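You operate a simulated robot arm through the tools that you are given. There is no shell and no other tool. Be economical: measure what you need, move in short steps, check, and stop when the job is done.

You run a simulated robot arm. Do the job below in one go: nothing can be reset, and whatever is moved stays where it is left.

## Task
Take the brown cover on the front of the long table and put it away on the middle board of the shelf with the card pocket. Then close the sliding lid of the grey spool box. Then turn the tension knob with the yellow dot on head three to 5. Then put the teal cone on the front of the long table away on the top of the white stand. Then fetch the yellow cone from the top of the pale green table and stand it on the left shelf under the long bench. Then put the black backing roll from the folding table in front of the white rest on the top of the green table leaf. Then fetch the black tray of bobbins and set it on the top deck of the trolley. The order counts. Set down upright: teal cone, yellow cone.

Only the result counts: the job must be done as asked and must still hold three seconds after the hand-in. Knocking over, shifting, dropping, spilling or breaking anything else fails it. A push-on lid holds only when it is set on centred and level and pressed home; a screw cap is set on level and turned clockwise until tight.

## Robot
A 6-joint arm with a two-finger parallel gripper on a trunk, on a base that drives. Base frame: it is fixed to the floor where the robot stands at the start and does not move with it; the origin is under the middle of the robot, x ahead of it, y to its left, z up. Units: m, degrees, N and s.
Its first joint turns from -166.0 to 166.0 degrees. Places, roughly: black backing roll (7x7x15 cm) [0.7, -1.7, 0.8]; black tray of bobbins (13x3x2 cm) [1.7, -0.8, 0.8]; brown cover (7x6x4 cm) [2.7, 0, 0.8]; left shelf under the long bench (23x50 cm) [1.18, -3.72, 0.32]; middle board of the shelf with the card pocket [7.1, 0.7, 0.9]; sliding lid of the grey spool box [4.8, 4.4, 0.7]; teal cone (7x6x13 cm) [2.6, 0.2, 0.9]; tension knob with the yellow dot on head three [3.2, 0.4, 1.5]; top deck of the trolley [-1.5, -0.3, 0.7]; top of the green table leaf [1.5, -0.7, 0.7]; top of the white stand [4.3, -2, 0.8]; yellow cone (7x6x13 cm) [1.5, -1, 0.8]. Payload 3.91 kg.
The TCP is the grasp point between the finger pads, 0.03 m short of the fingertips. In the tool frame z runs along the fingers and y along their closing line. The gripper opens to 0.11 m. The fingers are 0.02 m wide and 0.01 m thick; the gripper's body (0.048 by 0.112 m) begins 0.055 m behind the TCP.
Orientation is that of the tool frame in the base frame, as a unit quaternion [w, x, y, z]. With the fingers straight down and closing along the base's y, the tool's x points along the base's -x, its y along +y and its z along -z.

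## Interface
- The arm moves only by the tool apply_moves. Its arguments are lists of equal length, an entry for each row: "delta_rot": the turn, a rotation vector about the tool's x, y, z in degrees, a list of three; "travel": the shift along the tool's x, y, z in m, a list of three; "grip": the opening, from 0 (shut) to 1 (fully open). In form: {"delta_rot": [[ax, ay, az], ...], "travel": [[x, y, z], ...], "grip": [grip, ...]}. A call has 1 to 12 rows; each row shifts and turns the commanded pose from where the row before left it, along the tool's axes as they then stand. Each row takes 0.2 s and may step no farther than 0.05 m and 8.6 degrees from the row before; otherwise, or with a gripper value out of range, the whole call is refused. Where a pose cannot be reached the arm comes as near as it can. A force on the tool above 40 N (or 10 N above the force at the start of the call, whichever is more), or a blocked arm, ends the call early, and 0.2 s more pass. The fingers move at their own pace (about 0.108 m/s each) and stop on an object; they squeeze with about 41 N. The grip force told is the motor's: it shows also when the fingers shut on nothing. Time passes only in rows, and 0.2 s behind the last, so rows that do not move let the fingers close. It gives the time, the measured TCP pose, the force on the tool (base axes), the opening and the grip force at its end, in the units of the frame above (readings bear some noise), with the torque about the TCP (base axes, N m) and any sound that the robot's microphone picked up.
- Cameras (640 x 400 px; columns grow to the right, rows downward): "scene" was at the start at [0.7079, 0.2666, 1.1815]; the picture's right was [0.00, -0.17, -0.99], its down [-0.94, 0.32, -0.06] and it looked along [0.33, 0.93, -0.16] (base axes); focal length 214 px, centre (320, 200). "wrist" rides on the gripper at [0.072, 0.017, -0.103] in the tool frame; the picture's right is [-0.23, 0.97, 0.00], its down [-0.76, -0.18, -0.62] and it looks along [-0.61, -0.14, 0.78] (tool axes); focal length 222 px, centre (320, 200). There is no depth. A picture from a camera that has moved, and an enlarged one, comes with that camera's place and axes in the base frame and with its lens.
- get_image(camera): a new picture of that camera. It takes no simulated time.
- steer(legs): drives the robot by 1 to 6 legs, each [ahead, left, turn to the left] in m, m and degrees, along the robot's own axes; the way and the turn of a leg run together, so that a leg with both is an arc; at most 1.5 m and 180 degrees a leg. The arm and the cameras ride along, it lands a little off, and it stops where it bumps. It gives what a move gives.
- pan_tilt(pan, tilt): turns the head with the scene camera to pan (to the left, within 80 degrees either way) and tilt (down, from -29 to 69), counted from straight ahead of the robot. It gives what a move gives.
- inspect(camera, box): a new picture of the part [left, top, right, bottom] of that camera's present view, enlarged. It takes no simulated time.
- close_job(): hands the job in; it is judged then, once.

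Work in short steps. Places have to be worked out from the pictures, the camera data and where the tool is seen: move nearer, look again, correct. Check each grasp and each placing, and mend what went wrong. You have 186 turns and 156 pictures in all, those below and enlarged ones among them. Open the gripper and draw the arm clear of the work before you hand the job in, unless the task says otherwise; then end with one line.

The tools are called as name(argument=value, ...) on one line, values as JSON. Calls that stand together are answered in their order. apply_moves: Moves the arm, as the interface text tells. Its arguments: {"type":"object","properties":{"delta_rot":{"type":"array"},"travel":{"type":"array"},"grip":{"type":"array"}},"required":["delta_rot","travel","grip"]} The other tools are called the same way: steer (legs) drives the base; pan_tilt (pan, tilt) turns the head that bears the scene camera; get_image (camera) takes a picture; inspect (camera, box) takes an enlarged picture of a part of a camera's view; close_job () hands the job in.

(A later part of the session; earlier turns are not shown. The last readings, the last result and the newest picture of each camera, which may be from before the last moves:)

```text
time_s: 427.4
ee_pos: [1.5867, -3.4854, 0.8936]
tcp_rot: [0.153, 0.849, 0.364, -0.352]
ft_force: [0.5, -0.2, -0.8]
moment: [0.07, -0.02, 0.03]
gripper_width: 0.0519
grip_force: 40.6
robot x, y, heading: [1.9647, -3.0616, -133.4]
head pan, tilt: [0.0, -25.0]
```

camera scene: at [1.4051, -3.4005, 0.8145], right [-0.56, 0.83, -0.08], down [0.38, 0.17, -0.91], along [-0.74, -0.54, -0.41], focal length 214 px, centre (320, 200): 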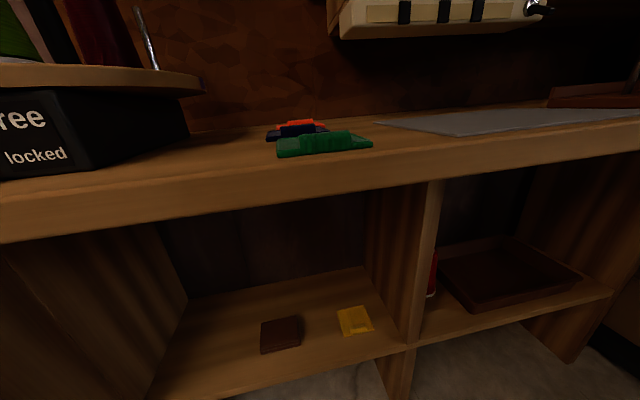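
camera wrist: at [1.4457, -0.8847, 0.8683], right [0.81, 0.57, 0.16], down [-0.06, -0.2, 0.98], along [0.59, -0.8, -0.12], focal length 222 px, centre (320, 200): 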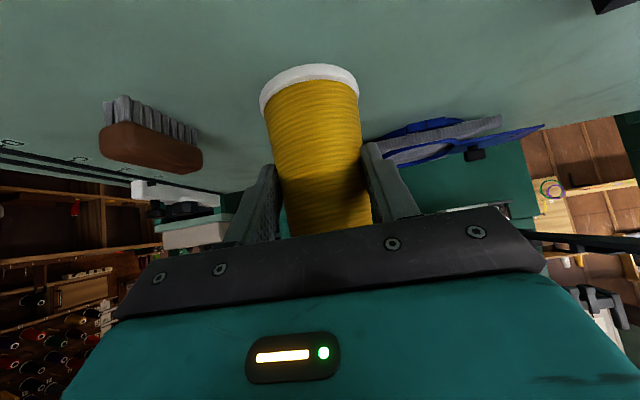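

Orientation is clean again. I back up 0.25 m, extend the arm to 0.87 m, and lower it there, so I can insert by driving.

steer(legs=[[-0.25, 0, 0]])

apply_moves(delta_rot=[[0, 0, 0], [0, 0, 0], [0, 0, 0], [0, 0, 0], [0, 0, 0], [0, 0, 0], [0, 0, 0], [0, 0, 0], [0, 0, 0], [0, 0, 0], [0, 0, 0]], travel=[[-0.0343, 0, 0.0342], [-0.0343, 0, 0.0342], [-0.0343, 0, 0.0342], [-0.0343, 0, 0.0342], [-0.0343, 0, 0.0342], [-0.0343, 0, 0.0342], [0.0331, 0, 0.0334], [0.0331, 0, 0.0334], [0.0331, 0, 0.0334], [0.0331, 0, 0.0334], [0.0331, 0, 0.0334]], grip=[0.2, 0.2, 0.2, 0.2, 0.2, 0.2, 0.2, 0.2, 0.2, 0.2, 0.2])

```text
time_s: 429.1
ee_pos: [1.7217, -3.343, 0.8938]
tcp_rot: [0.153, 0.848, 0.364, -0.353]
ft_force: [-0.7, 0.8, -1.6]
moment: [0.04, -0.01, -0.01]
gripper_width: 0.0516
grip_force: 40.5
robot x, y, heading: [2.1021, -2.9134, -133.4]
head pan, tilt: [0.0, -25.0]
stopped in leg 1: the robot was blocked; the commanded pose is now the measured one
```

```text
time_s: 431.5
ee_pos: [1.5186, -3.5516, 0.6852]
tcp_rot: [0.169, 0.872, 0.312, -0.338]
ft_force: [0.0, 0.6, -1.3]
moment: [0.01, -0.07, 0.01]
gripper_width: 0.0515
grip_force: 40.7
out of reach, approached as far as the arm can: row 11
robot x, y, heading: [2.1001, -2.9199, -133.1]
head pan, tilt: [0.0, -25.0]
```

Backing up touched the wire rack, and the 45° pose can't go below about 0.69. I ease forward 4 cm, then test whether a vertical tool can reach the low height.

steer(legs=[[0.05, 0, 0]])

apply_moves(delta_rot=[[0, 7.5, 0], [0, 7.5, 0], [0, 7.5, 0], [0, 7.5, 0], [0, 7.5, 0], [0, 7.5, 0], [0, 0, 0], [0, 0, 0], [0, 0, 0], [0, 0, 0], [0, 0, 0], [0, 0, 0]], travel=[[0, 0, 0], [0, 0, 0], [0, 0, 0], [0, 0, 0], [0, 0, 0], [0, 0, 0], [0, 0, 0.045], [0, 0, 0.045], [0, 0, 0.045], [0, 0, 0.045], [0, 0, 0.045], [0, 0, 0.04]], grip=[0.2, 0.2, 0.2, 0.2, 0.2, 0.2, 0.2, 0.2, 0.2, 0.2, 0.2, 0.2])

```text
time_s: 432.4
ee_pos: [1.4823, -3.5882, 0.6863]
tcp_rot: [0.147, 0.85, 0.364, -0.351]
ft_force: [0.0, -0.2, -1.0]
moment: [0.0, -0.01, 0.01]
gripper_width: 0.0518
grip_force: 40.9
robot x, y, heading: [2.0624, -2.9571, -133.4]
head pan, tilt: [0.0, -25.0]
```

```text
time_s: 434.1
ee_pos: [1.4629, -3.6064, 0.6588]
tcp_rot: [0.153, 0.863, 0.337, -0.345]
ft_force: [20.1, 18.8, 4.3]
moment: [-2.48, 2.39, 0.78]
gripper_width: 0.0517
grip_force: 41.2
out of reach, approached as far as the arm can: row 1, 2, 3, 4, 5, 6
robot x, y, heading: [2.0664, -2.9554, -133.3]
head pan, tilt: [0.0, -25.0]
stopped in row 8: the force on the tool passed its limit at 230 N (the readings are from after the stop); the commanded pose is now the measured one
```

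The scene camera touched the bench front edge. I pull back and up, turn to the open floor, and test there how low the arm can go.

apply_moves(delta_rot=[[0, 0, 0], [0, 0, 0], [0, 0, 0], [0, 0, 0], [0, 0, 0], [0, 0, 0], [0, 0, 0]], travel=[[0.034, 0, -0.035], [0.034, 0, -0.035], [0.034, 0, -0.035], [0.034, 0, -0.035], [-0.033, 0, -0.035], [-0.033, 0, -0.035], [-0.033, 0, -0.035]], grip=[0.2, 0.2, 0.2, 0.2, 0.2, 0.2, 0.2])

steer(legs=[[0, 0, 90]])

get_image(camera="wrist")

```text
time_s: 435.7
ee_pos: [1.5798, -3.4665, 0.7995]
tcp_rot: [0.092, 0.82, 0.399, -0.401]
ft_force: [1.4, 0.6, -4.4]
moment: [0.03, 0.08, -0.08]
gripper_width: 0.0515
grip_force: 41.1
out of reach, approached as far as the arm can: row 6
robot x, y, heading: [2.0627, -2.9605, -133.4]
head pan, tilt: [0.0, -25.0]
```

```text
time_s: 439.9
ee_pos: [2.5732, -3.4275, 0.7878]
tcp_rot: [0.35, 0.377, 0.846, -0.138]
ft_force: [-0.4, 0.0, -1.3]
moment: [0.0, 0.01, 0.04]
gripper_width: 0.0514
grip_force: 40.7
robot x, y, heading: [2.0641, -2.9583, -44.2]
head pan, tilt: [0.0, -25.0]
```

```text
66 pictures are left
camera wrist: at [2.5008, -3.3253, 0.8118], right [0.82, 0.54, 0.19], down [-0.08, -0.22, 0.97], along [0.56, -0.81, -0.14], focal length 222 px, centre (320, 200)
```

wrist: 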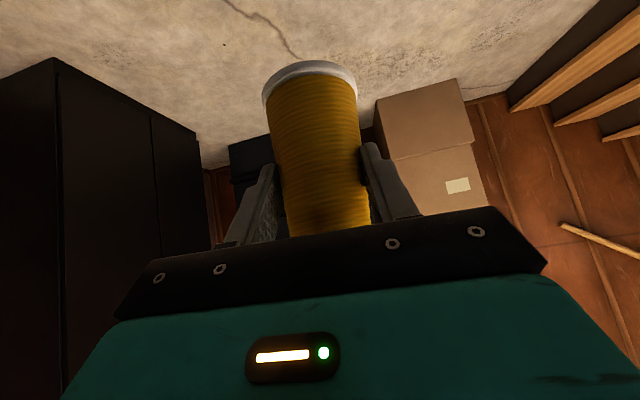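

Free space here. I rotate to vertical and lower to find the reach limit.

apply_moves(delta_rot=[[0, 7.5, 0], [0, 7.5, 0], [0, 7.5, 0], [0, 7.5, 0], [0, 7.5, 0], [0, 7.5, 0], [0, 0, 0], [0, 0, 0], [0, 0, 0], [0, 0, 0], [0, 0, 0], [0, 0, 0]], travel=[[0, 0, 0], [0, 0, 0], [0, 0, 0], [0, 0, 0], [0, 0, 0], [0, 0, 0], [0, 0, 0.045], [0, 0, 0.045], [0, 0, 0.045], [0, 0, 0.045], [0, 0, 0.045], [0, 0, 0.045]], grip=[0.2, 0.2, 0.2, 0.2, 0.2, 0.2, 0.2, 0.2, 0.2, 0.2, 0.2, 0.2])

```text
time_s: 442.5
ee_pos: [2.5757, -3.4186, 0.5192]
tcp_rot: [0.0, 0.401, 0.916, 0.017]
ft_force: [-0.2, 0.1, -1.0]
moment: [-0.01, 0.02, 0.02]
gripper_width: 0.0513
grip_force: 41.1
robot x, y, heading: [2.0646, -2.9608, -44.3]
head pan, tilt: [0.0, -25.0]
```

Vertical reaches 0.52 easily. I continue to 0.38 and then tilt outward to find the shallowest pitch possible there.

apply_moves(delta_rot=[[0, 0, 0], [0, 0, 0], [0, 0, 0], [0, -8, 0], [0, -8, 0], [0, -8, 0], [0, -8, 0]], travel=[[0, 0, 0.045], [0, 0, 0.045], [0, 0, 0.04], [0, 0, 0], [0, 0, 0], [0, 0, 0], [0, 0, 0]], grip=[0.2, 0.2, 0.2, 0.2, 0.2, 0.2, 0.2])

```text
time_s: 444.1
ee_pos: [2.5781, -3.4139, 0.3884]
tcp_rot: [0.252, 0.391, 0.88, -0.094]
ft_force: [-0.2, 0.4, -1.1]
moment: [0.02, -0.01, -0.02]
gripper_width: 0.0517
grip_force: 40.9
robot x, y, heading: [2.0636, -2.9549, -44.2]
head pan, tilt: [0.0, -25.0]
```

Pitch 59° works at z 0.39. I tilt further.

apply_moves(delta_rot=[[0, -7, 0], [0, -7, 0], [0, -7, 0]], travel=[[0, 0, 0], [0, 0, 0], [0, 0, 0]], grip=[0.2, 0.2, 0.2])

```text
time_s: 444.9
ee_pos: [2.578, -3.4149, 0.3875]
tcp_rot: [0.409, 0.367, 0.819, -0.164]
ft_force: [-0.3, 0.3, -1.3]
moment: [-0.01, 0.04, 0.01]
gripper_width: 0.0514
grip_force: 41.2
robot x, y, heading: [2.067, -2.955, -44.4]
head pan, tilt: [0.0, -25.0]
```

Low poses work (the dead zone is only around 0.7). I set the pitch back to 45° so the cone is upright, raise to 0.43, extend to 0.85 m, and turn to the bench.

apply_moves(delta_rot=[[0, 7.4, 0], [0, 0, 0], [0, 0, 0], [0, 0, 0], [0, 0, 0], [0, 0, 0]], travel=[[0, 0, 0], [-0.0296, 0, -0.0298], [-0.0284, 0, 0.02815], [-0.0284, 0, 0.02815], [-0.0284, 0, 0.02815], [-0.0284, 0, 0.02815]], grip=[0.2, 0.2, 0.2, 0.2, 0.2, 0.2])

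steer(legs=[[0, 0, -89.2]])

pan_tilt(pan=0, tilt=0)

get_image(camera="scene")

get_image(camera="wrist")

```text
time_s: 446.3
ee_pos: [2.6877, -3.5338, 0.4299]
tcp_rot: [0.355, 0.376, 0.844, -0.138]
ft_force: [-0.1, -0.2, -1.2]
moment: [0.05, 0.06, 0.03]
gripper_width: 0.0518
grip_force: 40.9
robot x, y, heading: [2.0646, -2.9556, -44.2]
head pan, tilt: [0.0, -25.0]
```

```text
time_s: 450.4
ee_pos: [1.502, -3.5948, 0.4304]
tcp_rot: [0.155, 0.86, 0.341, -0.347]
ft_force: [0.7, -0.2, -1.9]
moment: [0.01, -0.05, -0.01]
gripper_width: 0.0516
grip_force: 41.3
robot x, y, heading: [2.06, -2.9519, -132.7]
head pan, tilt: [0.0, -25.0]
```

```text
time_s: 451.3
ee_pos: [1.5017, -3.5935, 0.4299]
tcp_rot: [0.157, 0.859, 0.342, -0.347]
ft_force: [0.5, -0.2, -1.1]
moment: [0.04, -0.03, 0.01]
gripper_width: 0.0515
grip_force: 41.8
robot x, y, heading: [2.0634, -2.9548, -132.7]
head pan, tilt: [0.0, 0.0]
```

```text
65 pictures are left
camera scene: at [1.4644, -3.6254, 0.5357], right [-0.7, 0.72, -0.03], down [0.53, 0.48, -0.7], along [-0.49, -0.51, -0.71], focal length 214 px, centre (320, 200)
```

scene: 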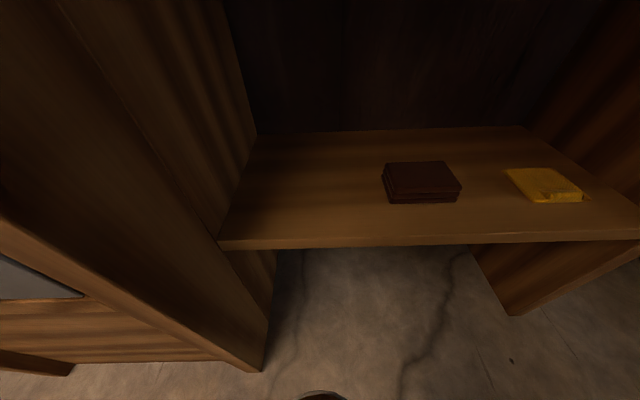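

```text
64 pictures are left
camera wrist: at [1.6019, -3.5186, 0.4527], right [0.56, -0.81, 0.19], down [-0.22, 0.08, 0.97], along [-0.8, -0.58, -0.13], focal length 222 px, centre (320, 200)
```

wrist: 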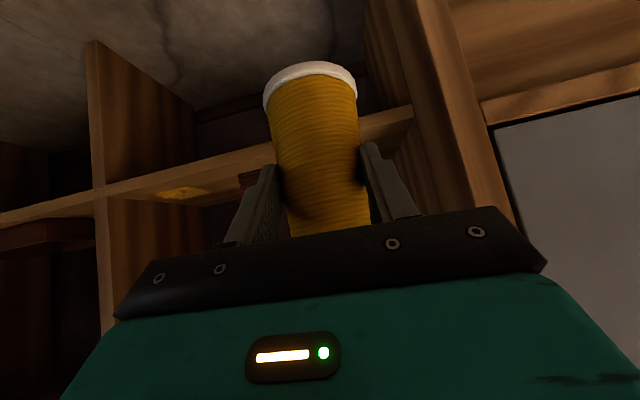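

The shelf top is near 0.34. I raise to 0.46 and drive in 0.285 m toward the free left part, in two legs.

apply_moves(delta_rot=[[0, 0, 0]], travel=[[-0.021, 0, -0.0213]], grip=[0.2])

steer(legs=[[0.15, 0, 0]])

get_image(camera="wrist")

```text
time_s: 451.7
ee_pos: [1.5013, -3.5934, 0.4593]
tcp_rot: [0.156, 0.859, 0.342, -0.347]
ft_force: [0.3, -0.5, -2.6]
moment: [-0.02, -0.03, 0.0]
gripper_width: 0.0517
grip_force: 41.1
robot x, y, heading: [2.062, -2.956, -132.6]
head pan, tilt: [0.0, 0.0]
```

```text
time_s: 453.1
ee_pos: [1.4007, -3.7063, 0.4607]
tcp_rot: [0.157, 0.859, 0.343, -0.347]
ft_force: [0.1, -1.2, -1.0]
moment: [0.0, 0.01, 0.02]
gripper_width: 0.0517
grip_force: 40.8
robot x, y, heading: [1.963, -3.0657, -132.5]
head pan, tilt: [0.0, 0.0]
```

```text
63 pictures are left
camera wrist: at [1.5016, -3.6303, 0.483], right [0.56, -0.81, 0.19], down [-0.22, 0.08, 0.97], along [-0.8, -0.59, -0.13], focal length 222 px, centre (320, 200)
```

wrist: 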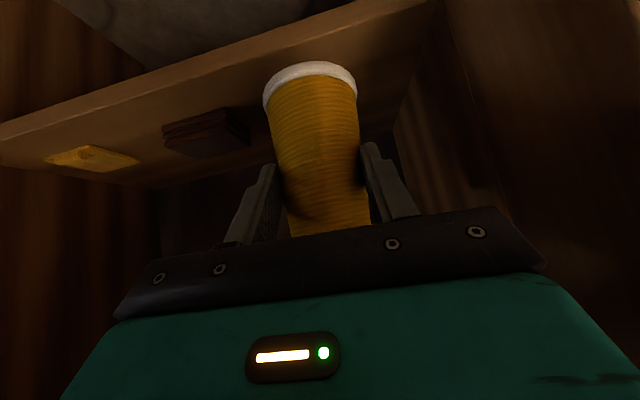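

Going in well. The remaining 0.13 m, then a look down.

steer(legs=[[0.13, 0, 0]])

pan_tilt(pan=-40, tilt=20)

get_image(camera="scene")

get_image(camera="wrist")

```text
time_s: 454.3
ee_pos: [1.35, -3.7618, 0.4475]
tcp_rot: [0.151, 0.864, 0.346, -0.333]
ft_force: [0.3, 0.5, -1.3]
moment: [0.01, -0.05, 0.01]
gripper_width: 0.0514
grip_force: 40.8
robot x, y, heading: [1.8969, -3.1368, -132.8]
head pan, tilt: [0.0, 0.0]
stopped in leg 1: the robot was blocked; the commanded pose is now the measured one
```

```text
time_s: 455.4
ee_pos: [1.3493, -3.7609, 0.4468]
tcp_rot: [0.151, 0.864, 0.346, -0.333]
ft_force: [-0.4, -0.3, -2.1]
moment: [0.02, 0.01, -0.03]
gripper_width: 0.0517
grip_force: 40.4
robot x, y, heading: [1.8965, -3.1407, -132.4]
head pan, tilt: [-40.0, 20.0]
```

```text
62 pictures are left
camera scene: at [1.2946, -3.7286, 0.5414], right [-0.23, 0.86, 0.45], down [0.78, 0.44, -0.44], along [-0.58, 0.25, -0.78], focal length 214 px, centre (320, 200)
```

scene: 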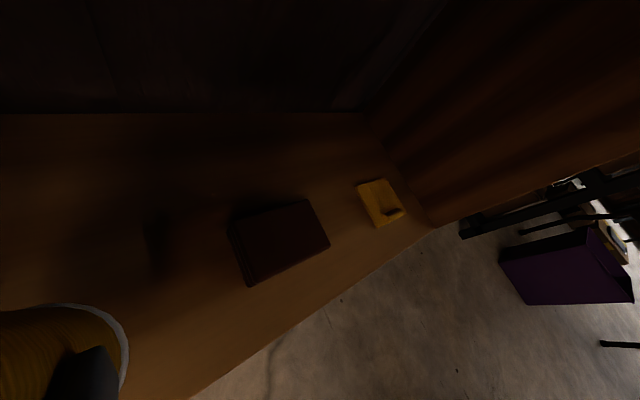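

```text
61 pictures are left
camera wrist: at [1.449, -3.6875, 0.4742], right [0.56, -0.81, 0.18], down [-0.24, 0.05, 0.97], along [-0.8, -0.58, -0.16], focal length 222 px, centre (320, 200)
```

wrist: 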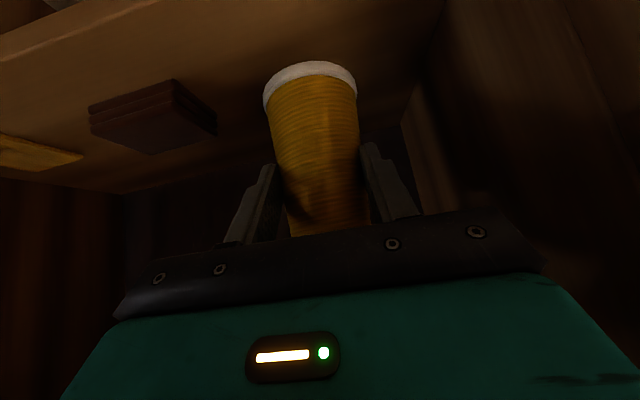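

The forearm met the bench edge with the cone about 5 cm inside the front edge. I back off 3 cm and extend the arm 7.5 cm further instead.

steer(legs=[[-0.035, 0, 0]])

apply_moves(delta_rot=[[0, -2, 0], [0, 0, 0], [0, 0, 0], [0, 0, 0]], travel=[[-0.0068, 0, -0.0073], [-0.0185, 0, 0.018], [-0.0185, 0, 0.018], [-0.0185, 0, 0.018]], grip=[0.2, 0.2, 0.2, 0.2])

get_image(camera="scene")

```text
time_s: 456.2
ee_pos: [1.3742, -3.7371, 0.4484]
tcp_rot: [0.15, 0.864, 0.345, -0.333]
ft_force: [0.2, -0.6, -1.2]
moment: [0.02, -0.08, 0.01]
gripper_width: 0.0516
grip_force: 41.0
robot x, y, heading: [1.9197, -3.1082, -132.7]
head pan, tilt: [-40.0, 20.0]
```

```text
time_s: 457.4
ee_pos: [1.3392, -3.7727, 0.4471]
tcp_rot: [0.151, 0.861, 0.346, -0.339]
ft_force: [0.1, 0.3, -2.1]
moment: [0.02, -0.01, -0.01]
gripper_width: 0.0519
grip_force: 40.5
robot x, y, heading: [1.9318, -3.1038, -132.5]
head pan, tilt: [-40.0, 20.0]
stopped in row 4: the arm was blocked; the commanded pose is now the measured one
```

```text
60 pictures are left
camera scene: at [1.2847, -3.7382, 0.542], right [-0.23, 0.87, 0.45], down [0.78, 0.44, -0.45], along [-0.59, 0.24, -0.77], focal length 214 px, centre (320, 200)
```

scene: 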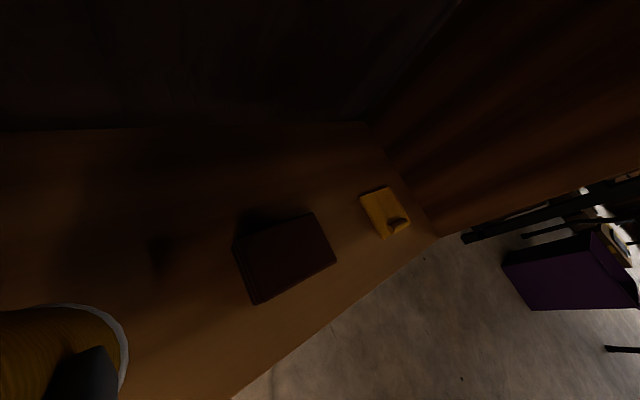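

The cone is about 5–6 cm inside the edge. I lower 2.5 cm, which also lowers the forearm, and try to extend another 3 cm.

apply_moves(delta_rot=[[0, 0, 0], [0, 0, 0], [0, 0, 0], [0, 0, 0], [0, 0, 0]], travel=[[0.006, 0, -0.006], [0.0088, 0, 0.0088], [0.0088, 0, 0.0088], [-0.014, 0, 0.014], [-0.014, 0, 0.014]], grip=[0.2, 0.2, 0.2, 0.2, 0.2])

```text
time_s: 458.6
ee_pos: [1.3326, -3.7803, 0.424]
tcp_rot: [0.15, 0.862, 0.347, -0.336]
ft_force: [-0.5, 0.5, -0.9]
moment: [0.02, -0.03, -0.03]
gripper_width: 0.0515
grip_force: 40.9
robot x, y, heading: [1.935, -3.0942, -132.6]
head pan, tilt: [-40.0, 20.0]
```

The cone's base is now fully over the shelf. I lower gently until contact.

apply_moves(delta_rot=[[0, 0, 0], [0, 0, 0], [0, 0, 0], [0, 0, 0], [0, 0, 0], [0, 0, 0], [0, 0, 0], [0, 0, 0], [0, 0, 0], [0, 0, 0], [0, 0, 0], [0, 0, 0]], travel=[[0.0022, 0, 0.0022], [0.0022, 0, 0.0022], [0.0022, 0, 0.0022], [0.0022, 0, 0.0022], [0.0022, 0, 0.0022], [0.0022, 0, 0.0022], [0.0022, 0, 0.0022], [0.0022, 0, 0.0022], [0.0022, 0, 0.0022], [0.0022, 0, 0.0022], [0.0022, 0, 0.0022], [0.0022, 0, 0.0022]], grip=[0.2, 0.2, 0.2, 0.2, 0.2, 0.2, 0.2, 0.2, 0.2, 0.2, 0.2, 0.2])

get_image(camera="wrist")

```text
time_s: 461.4
ee_pos: [1.3251, -3.7875, 0.3948]
tcp_rot: [0.155, 0.859, 0.344, -0.345]
ft_force: [7.4, -2.1, 40.8]
moment: [0.3, -0.25, -0.05]
gripper_width: 0.0518
grip_force: 41.6
robot x, y, heading: [1.9339, -3.1002, -132.1]
head pan, tilt: [-40.0, 20.0]
stopped in row 12: the force on the tool passed its limit at 41 N (the readings are from after the stop); the commanded pose is now the measured one
```

```text
59 pictures are left
camera wrist: at [1.4246, -3.7131, 0.4189], right [0.56, -0.81, 0.19], down [-0.22, 0.07, 0.97], along [-0.8, -0.59, -0.14], focal length 222 px, centre (320, 200)
```

wrist: 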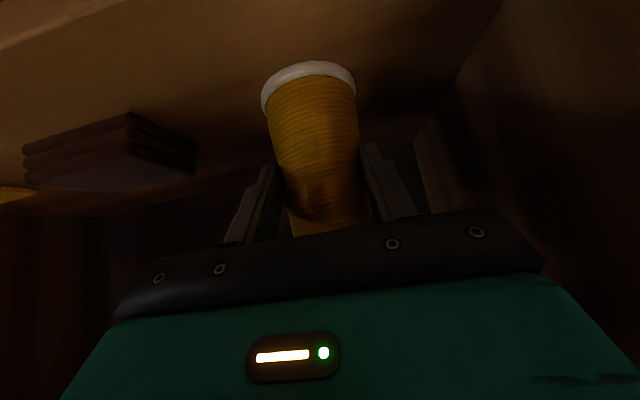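

Contact on the shelf (0.32). I ease the load, open, and back out slowly.

apply_moves(delta_rot=[[0, 0, 0], [0, 0, 0], [0, 0, 0], [0, 0, 0], [0, 0, 0], [0, 0, 0], [0, 0, 0], [0, 0, 0], [0, 0, 0]], travel=[[-0.001, 0, -0.001], [0, 0, 0], [0, 0, 0], [0, 0, 0], [0, 0, -0.02], [0, 0, -0.03], [0, 0, -0.03], [0.025, 0, -0.025], [0.025, 0, -0.025]], grip=[0.2, 0.55, 0.7, 0.8, 0.8, 0.8, 0.8, 0.8, 0.8])

get_image(camera="wrist")

```text
time_s: 463.4
ee_pos: [1.4114, -3.6995, 0.4506]
tcp_rot: [0.153, 0.861, 0.345, -0.34]
ft_force: [0.2, 0.1, -0.2]
moment: [-0.02, 0.03, 0.02]
gripper_width: 0.0879
grip_force: 0.0
robot x, y, heading: [1.9355, -3.1009, -132.0]
head pan, tilt: [-40.0, 20.0]
```

```text
58 pictures are left
camera wrist: at [1.5107, -3.625, 0.4745], right [0.56, -0.81, 0.18], down [-0.23, 0.06, 0.97], along [-0.8, -0.59, -0.15], focal length 222 px, centre (320, 200)
```

wrist: 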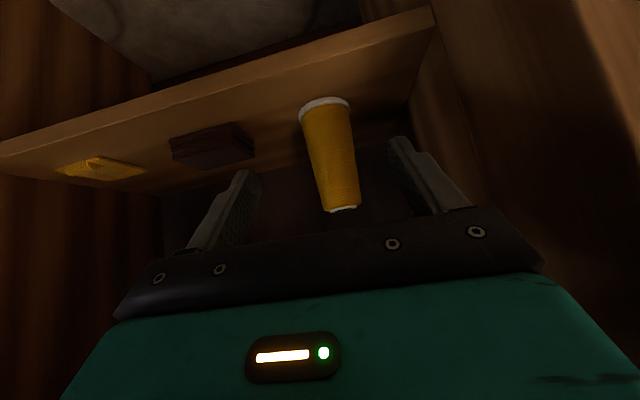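

The yellow cone stands upright on the left shelf. I back out, turn the tool vertical low, then raise it in front of the bench.

steer(legs=[[-0.12, 0, 0]])

apply_moves(delta_rot=[[0, 0, 0], [0, 0, 0], [0, 0, 0], [0, 0, 0], [0, 7.5, 0], [0, 7.5, 0], [0, 7.5, 0], [0, 7.5, 0], [0, 7.5, 0], [0, 7.5, 0], [0, 0, 0], [0, 0, 0]], travel=[[0.034, 0, -0.034], [0.034, 0, -0.034], [0.034, 0, -0.034], [0.03, 0, -0.03], [0, 0, 0], [0, 0, 0], [0, 0, 0], [0, 0, 0], [0, 0, 0], [0, 0, 0], [0, 0, -0.05], [0, 0, -0.05]], grip=[0.8, 0.8, 0.8, 0.8, 0.8, 0.8, 0.8, 0.8, 0.8, 0.8, 0.8, 0.8])

apply_moves(delta_rot=[[0, 0, 0], [0, 0, 0], [0, 0, 0], [0, 0, 0], [0, 0, 0], [0, 0, 0], [0, 0, 0], [0, 0, 0], [0, 0, 0], [0, 0, 0]], travel=[[0, 0, -0.05], [0, 0, -0.05], [0, 0, -0.05], [0, 0, -0.05], [0, 0, -0.05], [0, 0, -0.05], [0, 0, -0.05], [0, 0, -0.05], [0, 0, -0.05], [0, 0, -0.05]], grip=[1, 1, 1, 1, 1, 1, 1, 1, 1, 1])

```text
time_s: 464.6
ee_pos: [1.4913, -3.6105, 0.4506]
tcp_rot: [0.152, 0.861, 0.344, -0.341]
ft_force: [0.3, -0.4, -0.4]
moment: [0.0, 0.01, -0.01]
gripper_width: 0.088
grip_force: 0.0
robot x, y, heading: [2.0183, -3.011, -132.5]
head pan, tilt: [-40.0, 20.0]
```

```text
time_s: 467.2
ee_pos: [1.6196, -3.4846, 0.5523]
tcp_rot: [0.009, 0.926, 0.377, 0.016]
ft_force: [-0.4, -0.1, -0.8]
moment: [-0.01, -0.01, 0.0]
gripper_width: 0.0879
grip_force: 0.1
out of reach, approached as far as the arm can: row 4
robot x, y, heading: [2.0146, -3.0129, -132.0]
head pan, tilt: [-40.0, 20.0]
```

```text
time_s: 469.4
ee_pos: [1.6005, -3.4825, 1.053]
tcp_rot: [0.009, 0.926, 0.377, 0.017]
ft_force: [-1.3, 0.2, 0.3]
moment: [0.01, -0.03, 0.0]
gripper_width: 0.1099
grip_force: 0.1
robot x, y, heading: [2.017, -3.0082, -132.1]
head pan, tilt: [-40.0, 20.0]
```

Arm is up. I raise and tuck it a bit more and drive back the way I came, behind the machine.

apply_moves(delta_rot=[[0, 0, 0], [0, 0, 0], [0, 0, 0], [0, 0, 0], [0, 0, 0]], travel=[[0.025, 0, -0.04], [0.025, 0, -0.04], [0.025, 0, -0.03], [0.025, 0, -0.03], [0.02, 0, -0.01]], grip=[1, 1, 1, 1, 1])

steer(legs=[[0, 1.2, 0], [-1.4, 0, 0], [0, 0, 87], [-0.87, 0, 0], [0, 0.9, 0]])

```text
time_s: 470.6
ee_pos: [1.6807, -3.3993, 1.205]
tcp_rot: [0.009, 0.926, 0.377, 0.016]
ft_force: [-1.0, 0.1, 0.0]
moment: [0.05, -0.03, 0.0]
gripper_width: 0.1101
grip_force: 0.0
robot x, y, heading: [2.016, -3.0143, -132.2]
head pan, tilt: [-40.0, 20.0]
```

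```text
time_s: 495.7
ee_pos: [4.2013, -1.8592, 1.2059]
tcp_rot: [-0.004, 0.388, 0.921, 0.018]
ft_force: [0.0, 0.5, 0.0]
moment: [0.01, 0.04, -0.01]
gripper_width: 0.1103
grip_force: 0.0
robot x, y, heading: [3.8135, -1.5224, -42.3]
head pan, tilt: [-40.0, 20.0]
```

Continue: along the back aisle, back through the corridor and start along the front.

steer(legs=[[-0.12, 1.35, 0], [0, 1.35, 0], [0, 1.34, -0.8], [-1.4, 0, 0], [-1.4, 0, 0]])

```text
time_s: 528.0
ee_pos: [4.6642, 3.0422, 1.2042]
tcp_rot: [-0.004, 0.388, 0.921, 0.018]
ft_force: [0.1, -0.1, 0.0]
moment: [0.0, -0.01, -0.04]
gripper_width: 0.1103
grip_force: 0.1
robot x, y, heading: [4.2741, 3.3774, -41.9]
head pan, tilt: [-40.0, 20.0]
```

Now along the front to the folding table region, then turn toward it.

steer(legs=[[-0.1, -1.3, 0], [0, -1.3, 0], [0, -1.3, 0], [0, -1.2, 0], [0, 0, -53]])

pan_tilt(pan=0, tilt=-28)

get_image(camera="scene")

```text
time_s: 554.9
ee_pos: [0.8012, -0.8988, 1.2066]
tcp_rot: [0.003, 0.747, 0.664, 0.018]
ft_force: [0.6, 0.2, 0.3]
moment: [-0.01, -0.04, 0.0]
gripper_width: 0.11
grip_force: 0.0
robot x, y, heading: [0.8172, -0.3883, -93.5]
head pan, tilt: [-40.0, 20.0]
```

```text
time_s: 556.1
ee_pos: [0.807, -0.8942, 1.2079]
tcp_rot: [0.004, 0.747, 0.664, 0.014]
ft_force: [-0.6, -0.4, 0.5]
moment: [-0.02, 0.0, -0.01]
gripper_width: 0.1101
grip_force: 0.0
robot x, y, heading: [0.8199, -0.388, -93.4]
head pan, tilt: [0.0, -28.0]
```

```text
57 pictures are left
camera scene: at [0.7885, -1.0427, 1.2675], right [-0.99, 0.12, -0.02], down [0.11, 0.88, -0.45], along [-0.03, -0.45, -0.89], focal length 214 px, centre (320, 200)
```

scene: 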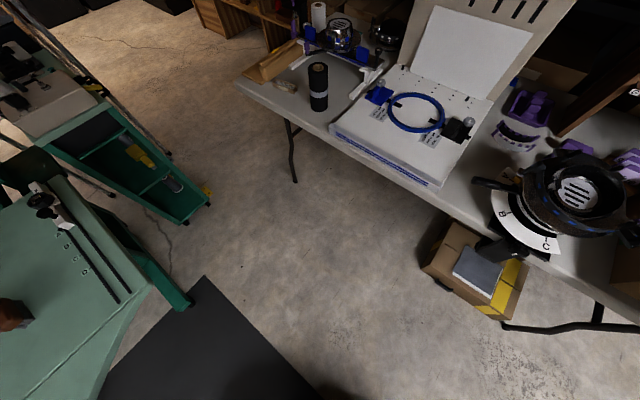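

The black roll stands upright at about (0.735, -1.68), with its top near 0.88. I drive 0.45 m closer and yaw the tool +45° so the camera head stays clear of the chrome rest behind it.

steer(legs=[[0.45, 0, 0]])

apply_moves(delta_rot=[[0, 0, -7.5], [0, 0, -7.5], [0, 0, -7.5], [0, 0, -7.5], [0, 0, -7.5], [0, 0, -7.5]], travel=[[0, 0, 0], [0, 0, 0], [0, 0, 0], [0, 0, 0], [0, 0, 0], [0, 0, 0]], grip=[1, 1, 1, 1, 1, 1])

pan_tilt(pan=-45, tilt=0)

get_image(camera="scene")

```text
time_s: 558.9
ee_pos: [0.7879, -1.3566, 1.2085]
tcp_rot: [0.004, 0.745, 0.667, 0.015]
ft_force: [0.6, -0.9, -0.7]
moment: [0.05, 0.0, -0.03]
gripper_width: 0.1098
grip_force: 0.1
robot x, y, heading: [0.7953, -0.8462, -93.1]
head pan, tilt: [0.0, -28.0]
```

```text
time_s: 560.3
ee_pos: [0.7875, -1.3519, 1.2095]
tcp_rot: [0.009, 0.432, 0.902, 0.01]
ft_force: [1.0, 0.1, 0.2]
moment: [-0.03, -0.01, 0.02]
gripper_width: 0.1101
grip_force: 0.1
robot x, y, heading: [0.7942, -0.8506, -92.9]
head pan, tilt: [0.0, -28.0]
```

```text
time_s: 561.4
ee_pos: [0.7873, -1.3512, 1.2095]
tcp_rot: [0.01, 0.432, 0.902, 0.01]
ft_force: [0.0, 0.3, 0.2]
moment: [-0.01, -0.01, -0.01]
gripper_width: 0.11
grip_force: 0.1
robot x, y, heading: [0.7964, -0.8492, -92.6]
head pan, tilt: [-45.0, 0.0]
```

```text
56 pictures are left
camera scene: at [0.8057, -1.4773, 1.2753], right [-0.57, -0.45, 0.69], down [-0.63, 0.78, -0.01], along [-0.53, -0.43, -0.73], focal length 214 px, centre (320, 200)
```

scene: 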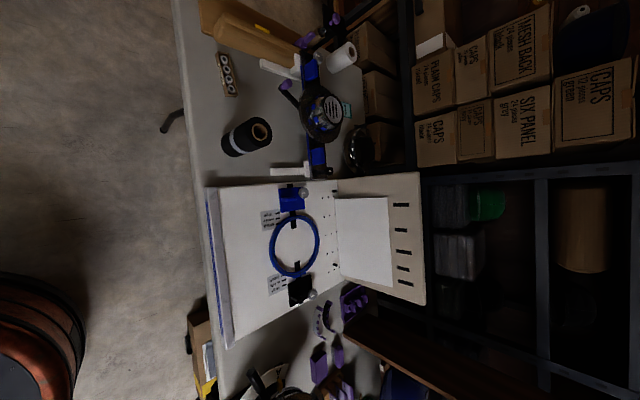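

Two views place the roll at (0.73, -1.743), top 0.837, on a table at about 0.68. I move above it and check with the wrist camera.

apply_moves(delta_rot=[[0, 0, 0], [0, 0, 0], [0, 0, 0], [0, 0, 0], [0, 0, 0], [0, 0, 0], [0, 0, 0], [0, 0, 0], [0, 0, 0], [0, 0, 0], [0, 0, 0]], travel=[[-0.0336, -0.03625, 0], [-0.0336, -0.03625, 0], [-0.0336, -0.03625, 0], [-0.0336, -0.03625, 0], [-0.0336, -0.03625, 0], [-0.0336, -0.03625, 0], [-0.0336, -0.03625, 0], [-0.0336, -0.03625, 0], [0, 0, 0.05], [0, 0, 0.05], [0, 0, 0.05]], grip=[1, 1, 1, 1, 1, 1, 1, 1, 1, 1, 1])

pan_tilt(pan=60, tilt=0)

get_image(camera="wrist")

```text
time_s: 563.8
ee_pos: [0.7333, -1.7281, 1.0385]
tcp_rot: [0.01, 0.433, 0.901, 0.01]
ft_force: [0.5, 0.5, 0.3]
moment: [-0.04, 0.0, 0.01]
gripper_width: 0.1098
grip_force: 0.0
out of reach, approached as far as the arm can: row 8
robot x, y, heading: [0.7952, -0.8489, -92.7]
head pan, tilt: [-45.0, 0.0]
```

```text
time_s: 565.6
ee_pos: [0.7335, -1.7275, 1.0383]
tcp_rot: [0.009, 0.433, 0.901, 0.009]
ft_force: [-0.5, -0.3, -0.4]
moment: [0.02, 0.04, 0.01]
gripper_width: 0.11
grip_force: 0.1
robot x, y, heading: [0.7985, -0.8519, -93.0]
head pan, tilt: [60.0, 0.0]
```

```text
55 pictures are left
camera wrist: at [0.6977, -1.6618, 1.1412], right [0.9, 0.43, 0.03], down [0.32, -0.71, 0.62], along [0.29, -0.55, -0.78], focal length 222 px, centre (320, 200)
```

wrist: 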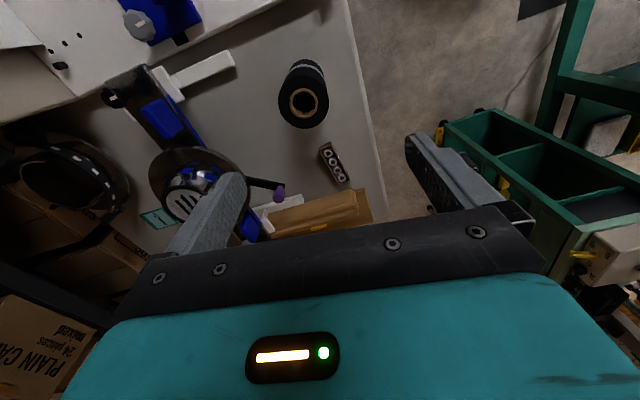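

The roll is at (0.722, -1.742) and I'm at the reach limit. I drive 5 cm closer, correct, and descend around the roll.

steer(legs=[[0.05, 0, 0]])

apply_moves(delta_rot=[[0, 0, 0], [0, 0, 0], [0, 0, 0], [0, 0, 0]], travel=[[0.033, 0.015, 0], [0, 0, 0.04], [0, 0, 0.04], [0, 0, 0.03]], grip=[1, 1, 1, 1])

get_image(camera="wrist")

```text
time_s: 566.5
ee_pos: [0.7275, -1.776, 1.0392]
tcp_rot: [0.01, 0.435, 0.901, 0.01]
ft_force: [-0.3, -0.2, -0.2]
moment: [-0.03, 0.03, -0.03]
gripper_width: 0.11
grip_force: 0.0
robot x, y, heading: [0.7954, -0.8986, -93.3]
head pan, tilt: [60.0, 0.0]
```

```text
time_s: 567.5
ee_pos: [0.7218, -1.7368, 0.9309]
tcp_rot: [0.01, 0.434, 0.901, 0.008]
ft_force: [-0.4, 1.4, 0.9]
moment: [0.01, -0.02, 0.0]
gripper_width: 0.1098
grip_force: 0.0
robot x, y, heading: [0.7926, -0.8985, -93.1]
head pan, tilt: [60.0, 0.0]
```

```text
54 pictures are left
camera wrist: at [0.6871, -1.6704, 1.0345], right [0.9, 0.43, 0.03], down [0.32, -0.71, 0.63], along [0.29, -0.56, -0.78], focal length 222 px, centre (320, 200)
```

wrist: 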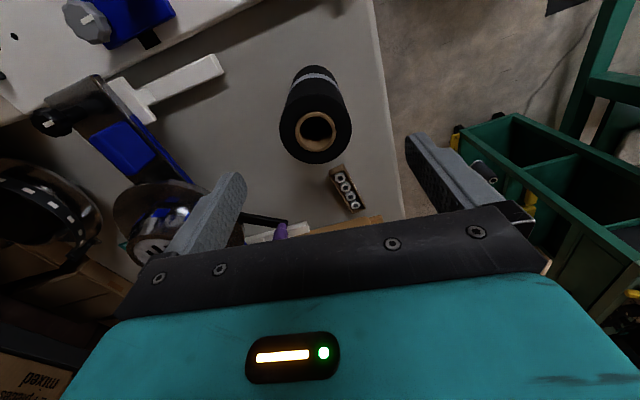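

Perfectly centred. I descend 14 cm, close and lift 5 cm.

apply_moves(delta_rot=[[0, 0, 0], [0, 0, 0], [0, 0, 0], [0, 0, 0], [0, 0, 0], [0, 0, 0], [0, 0, 0], [0, 0, 0]], travel=[[0, 0, 0.05], [0, 0, 0.05], [0, 0, 0.04], [0, 0, 0], [0, 0, 0], [0, 0, 0], [0, 0, -0.02], [0, 0, -0.04]], grip=[1, 1, 1, 0.2, 0.2, 0.2, 0.2, 0.2])

get_image(camera="wrist")

```text
time_s: 569.3
ee_pos: [0.7253, -1.7341, 0.8516]
tcp_rot: [0.01, 0.435, 0.9, 0.009]
ft_force: [0.7, -0.1, -3.3]
moment: [0.05, 0.02, 0.01]
gripper_width: 0.0654
grip_force: 41.5
robot x, y, heading: [0.7941, -0.8985, -93.1]
head pan, tilt: [60.0, 0.0]
```

```text
53 pictures are left
camera wrist: at [0.6894, -1.6678, 0.9547], right [0.9, 0.43, 0.03], down [0.32, -0.71, 0.63], along [0.29, -0.56, -0.78], focal length 222 px, centre (320, 200)
```

wrist: 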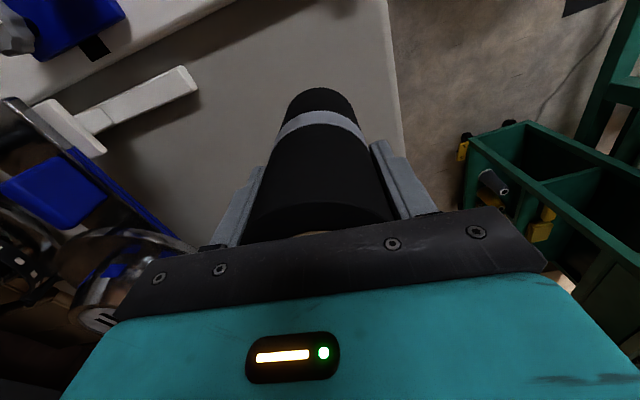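

The roll is held. I raise it, retract toward the trunk, then turn left about 110° to face the leaf.

apply_moves(delta_rot=[[0, 0, 0], [0, 0, 0], [0, 0, 0], [0, 0, 0], [0, 0, 0], [0, 0, 0], [0, 0, 0], [0, 0, 0], [0, 0, 0], [0, 0, 0], [0, 0, 0], [0, 0, 0]], travel=[[0, 0, -0.05], [0, 0, -0.05], [0, 0, -0.05], [0, 0, -0.05], [0, 0, -0.03], [0.0343, 0.0324, 0], [0.0343, 0.0324, 0], [0.0343, 0.0324, 0], [0.0343, 0.0324, 0], [0.0343, 0.0324, 0], [0.0343, 0.0324, 0], [0.0343, 0.0324, 0]], grip=[0.2, 0.2, 0.2, 0.2, 0.2, 0.2, 0.2, 0.2, 0.2, 0.2, 0.2, 0.2])

steer(legs=[[0, 0, 110]])

pan_tilt(pan=0, tilt=0)

get_image(camera="scene")

```text
time_s: 571.9
ee_pos: [0.7481, -1.4065, 1.0843]
tcp_rot: [0.01, 0.435, 0.9, 0.009]
ft_force: [0.4, 0.1, -3.6]
moment: [0.04, 0.0, 0.02]
gripper_width: 0.0651
grip_force: 41.9
robot x, y, heading: [0.793, -0.8955, -92.9]
head pan, tilt: [60.0, 0.0]
```

```text
time_s: 576.9
ee_pos: [1.2894, -0.7714, 1.0863]
tcp_rot: [-0.001, -0.484, 0.875, 0.012]
ft_force: [-0.4, -0.4, -2.4]
moment: [-0.03, 0.02, 0.0]
gripper_width: 0.0653
grip_force: 41.3
robot x, y, heading: [0.7969, -0.8968, 16.3]
head pan, tilt: [60.0, 0.0]
```

```text
time_s: 578.2
ee_pos: [1.2879, -0.769, 1.0868]
tcp_rot: [-0.001, -0.484, 0.875, 0.011]
ft_force: [0.3, 0.7, -2.3]
moment: [0.01, -0.01, 0.0]
gripper_width: 0.0655
grip_force: 40.8
robot x, y, heading: [0.7988, -0.8953, 16.4]
head pan, tilt: [0.0, 0.0]
```

```text
52 pictures are left
camera scene: at [1.3485, -0.6752, 1.1272], right [0.85, -0.53, -0.02], down [-0.53, -0.85, -0.01], along [-0.01, 0.02, -1.0], focal length 214 px, centre (320, 200)
```

scene: 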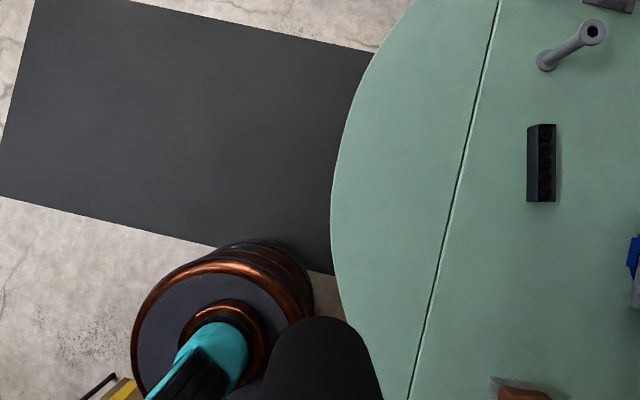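

The leaf's middle is at (1.504, -0.682), table 0.745. I extend over it and lower to just above contact.

apply_moves(delta_rot=[[0, 0, 0], [0, 0, 0], [0, 0, 0], [0, 0, 0], [0, 0, 0], [0, 0, 0], [0, 0, 0], [0, 0, 0], [0, 0, 0], [0, 0, 0], [0, 0, 0], [0, 0, 0]], travel=[[-0.0377, -0.0273, 0], [-0.0377, -0.0273, 0], [-0.0377, -0.0273, 0], [-0.0377, -0.0273, 0], [-0.0377, -0.0273, 0], [0, 0, 0.048], [0, 0, 0.048], [0, 0, 0.048], [0, 0, 0.048], [0, 0, 0.005], [0, 0, 0.005], [0, 0, 0.005]], grip=[0.2, 0.2, 0.2, 0.2, 0.2, 0.2, 0.2, 0.2, 0.2, 0.2, 0.2, 0.2])

get_image(camera="wrist")

```text
time_s: 580.8
ee_pos: [1.5029, -0.6772, 0.8805]
tcp_rot: [0.0, -0.484, 0.875, 0.01]
ft_force: [0.3, -0.3, -3.4]
moment: [0.0, 0.0, -0.03]
gripper_width: 0.0651
grip_force: 41.1
robot x, y, heading: [0.7899, -0.8954, 16.2]
head pan, tilt: [0.0, 0.0]
```

```text
51 pictures are left
camera wrist: at [1.4507, -0.7323, 0.9829], right [-0.7, 0.71, 0.02], down [0.56, 0.54, 0.63], along [0.43, 0.45, -0.78], focal length 222 px, centre (320, 200)
```

wrist: 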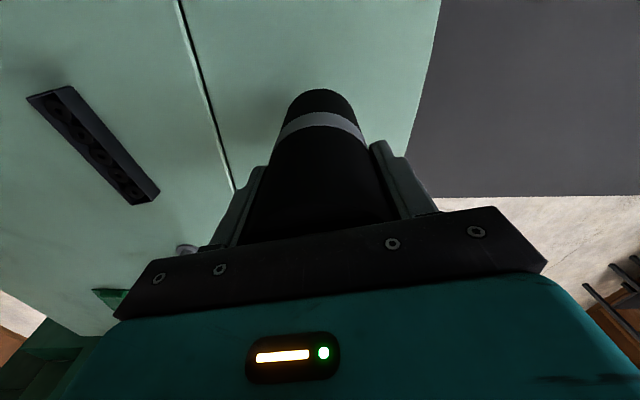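

Continue down in 3 mm steps to contact.

apply_moves(delta_rot=[[0, 0, 0], [0, 0, 0], [0, 0, 0], [0, 0, 0], [0, 0, 0], [0, 0, 0], [0, 0, 0], [0, 0, 0], [0, 0, 0], [0, 0, 0], [0, 0, 0], [0, 0, 0]], travel=[[0, 0, 0.004], [0, 0, 0.003], [0, 0, 0.003], [0, 0, 0.003], [0, 0, 0.003], [0, 0, 0.003], [0, 0, 0.003], [0, 0, 0.003], [0, 0, 0.003], [0, 0, 0.003], [0, 0, 0.003], [0, 0, 0.003]], grip=[0.2, 0.2, 0.2, 0.2, 0.2, 0.2, 0.2, 0.2, 0.2, 0.2, 0.2, 0.2])

```text
time_s: 583.4
ee_pos: [1.5034, -0.679, 0.8447]
tcp_rot: [0.0, -0.484, 0.875, 0.01]
ft_force: [4.1, -0.2, 33.7]
moment: [-0.54, -1.3, 0.13]
gripper_width: 0.0653
grip_force: 41.2
robot x, y, heading: [0.796, -0.8995, 16.0]
head pan, tilt: [0.0, 0.0]
```

Contact (34 N). I release and withdraw straight up, then check.

apply_moves(delta_rot=[[0, 0, 0], [0, 0, 0], [0, 0, 0], [0, 0, 0], [0, 0, 0], [0, 0, 0], [0, 0, 0], [0, 0, 0], [0, 0, 0]], travel=[[0, 0, -0.0015], [0, 0, 0], [0, 0, 0], [0, 0, 0], [0, 0, -0.03], [0, 0, -0.05], [0, 0, -0.05], [0, 0, -0.05], [0, 0, -0.05]], grip=[0.2, 0.7, 0.9, 1, 1, 1, 1, 1, 1])

get_image(camera="wrist")

get_image(camera="scene")

```text
time_s: 585.4
ee_pos: [1.5035, -0.6827, 1.0728]
tcp_rot: [0.0, -0.484, 0.875, 0.011]
ft_force: [1.2, 0.6, -0.9]
moment: [0.0, 0.0, -0.05]
gripper_width: 0.1097
grip_force: 0.1
robot x, y, heading: [0.7984, -0.897, 16.2]
head pan, tilt: [0.0, 0.0]
```

```text
50 pictures are left
camera wrist: at [1.4522, -0.7371, 1.1753], right [-0.7, 0.71, 0.02], down [0.56, 0.54, 0.63], along [0.43, 0.45, -0.78], focal length 222 px, centre (320, 200)
```

wrist: 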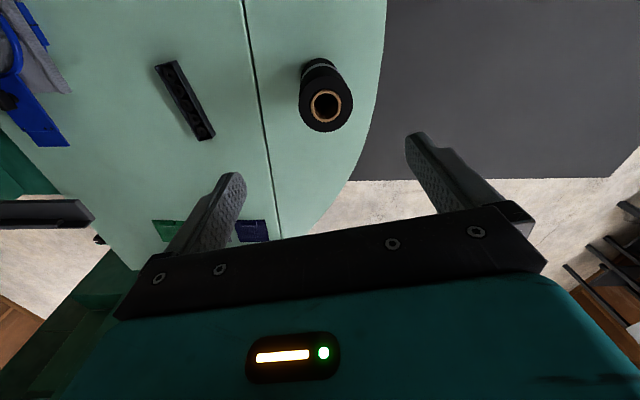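

```text
49 pictures are left
camera scene: at [1.5639, -0.5898, 1.1134], right [0.85, -0.53, -0.02], down [-0.53, -0.85, -0.01], along [-0.01, 0.02, -1.0], focal length 214 px, centre (320, 200)
```

scene: 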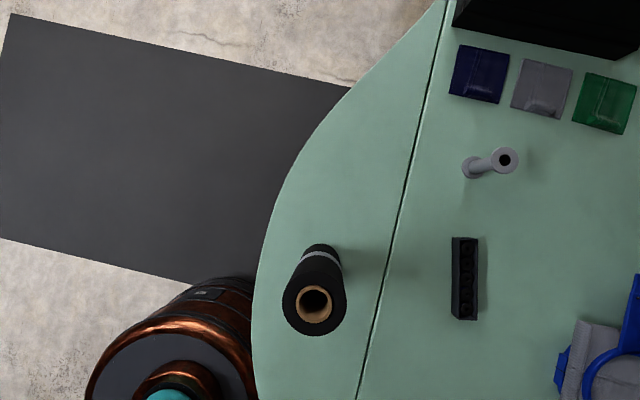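

The roll stands on the leaf. The bobbin tray is at (1.69, -0.815), and my finger direction already crosses its narrow side. I move above it.

steer(legs=[[0.06, 0, 0]])

apply_moves(delta_rot=[[0, 0, -2], [0, 0, 0], [0, 0, 0], [0, 0, 0], [0, 0, 0], [0, 0, 0]], travel=[[0, 0, 0], [0.0144, -0.047, 0], [0.0144, -0.047, 0], [0.0144, -0.047, 0], [0.0144, -0.047, 0], [0, 0, 0.05]], grip=[0.7, 0.7, 0.7, 0.7, 0.7, 0.7])

get_image(camera="wrist")

get_image(camera="scene")

```text
time_s: 586.4
ee_pos: [1.5604, -0.6654, 1.073]
tcp_rot: [0.0, -0.486, 0.874, 0.01]
ft_force: [-0.1, 0.5, -0.4]
moment: [-0.03, 0.0, -0.03]
gripper_width: 0.1101
grip_force: 0.0
robot x, y, heading: [0.8517, -0.881, 16.5]
head pan, tilt: [0.0, 0.0]
```

```text
time_s: 587.8
ee_pos: [1.6915, -0.8055, 1.0208]
tcp_rot: [0.0, -0.501, 0.865, 0.009]
ft_force: [-0.2, -0.1, -0.1]
moment: [-0.01, -0.01, 0.02]
gripper_width: 0.0771
grip_force: 0.1
robot x, y, heading: [0.8496, -0.8791, 16.2]
head pan, tilt: [0.0, 0.0]
```

```text
48 pictures are left
camera wrist: at [1.6416, -0.8623, 1.1242], right [-0.73, 0.68, 0.02], down [0.54, 0.56, 0.63], along [0.42, 0.47, -0.78], focal length 222 px, centre (320, 200)
```

wrist: 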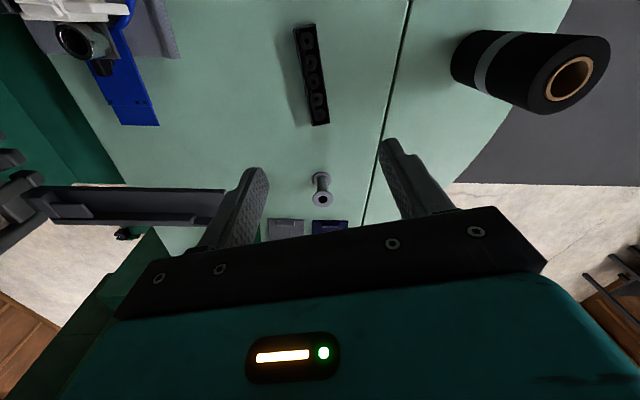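

```text
47 pictures are left
camera scene: at [1.7479, -0.7112, 1.0622], right [0.87, -0.5, -0.02], down [-0.5, -0.87, -0.01], along [-0.01, 0.02, -1.0], focal length 214 px, centre (320, 200)
```

scene: 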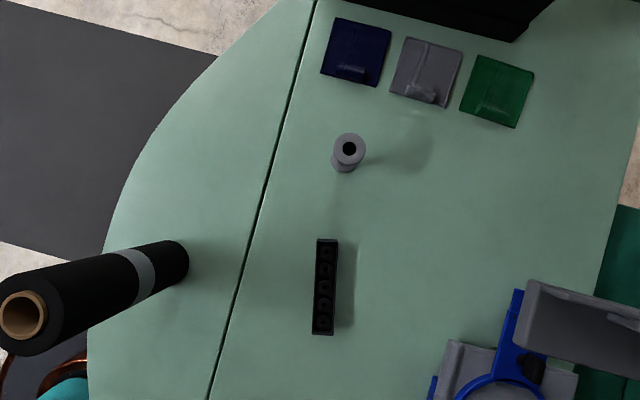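

Tray confirmed, and the nearby trough end is about 7 cm clear. I descend with the fingers part open and stop just above the table.

apply_moves(delta_rot=[[0, 0, 0], [0, 0, 0], [0, 0, 0], [0, 0, 0], [0, 0, 0], [0, 0, 0]], travel=[[0.01, -0.003, 0.03], [0, 0, 0.05], [0, 0, 0.05], [0, 0, 0.05], [0, 0, 0.035], [0, 0, 0.015]], grip=[0.7, 0.7, 0.7, 0.7, 0.7, 0.7])

get_image(camera="wrist")

```text
time_s: 589.2
ee_pos: [1.6878, -0.8095, 0.7889]
tcp_rot: [0.001, -0.501, 0.865, 0.009]
ft_force: [-0.1, 0.3, 0.3]
moment: [0.01, -0.02, 0.0]
gripper_width: 0.0772
grip_force: 0.1
robot x, y, heading: [0.8508, -0.8833, 16.6]
head pan, tilt: [0.0, 0.0]
```

```text
46 pictures are left
camera wrist: at [1.6372, -0.8664, 0.8915], right [-0.73, 0.68, 0.02], down [0.54, 0.56, 0.63], along [0.42, 0.47, -0.78], focal length 222 px, centre (320, 200)
```

wrist: 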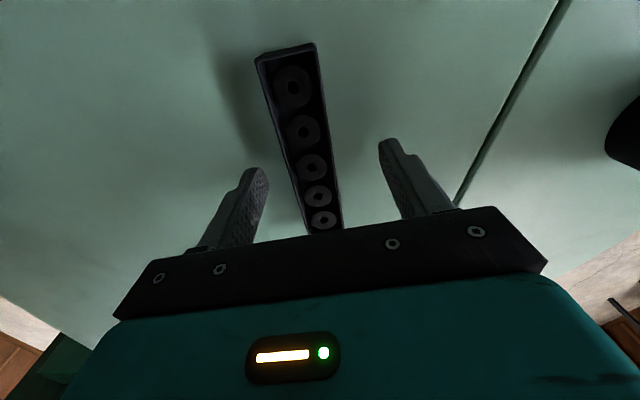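

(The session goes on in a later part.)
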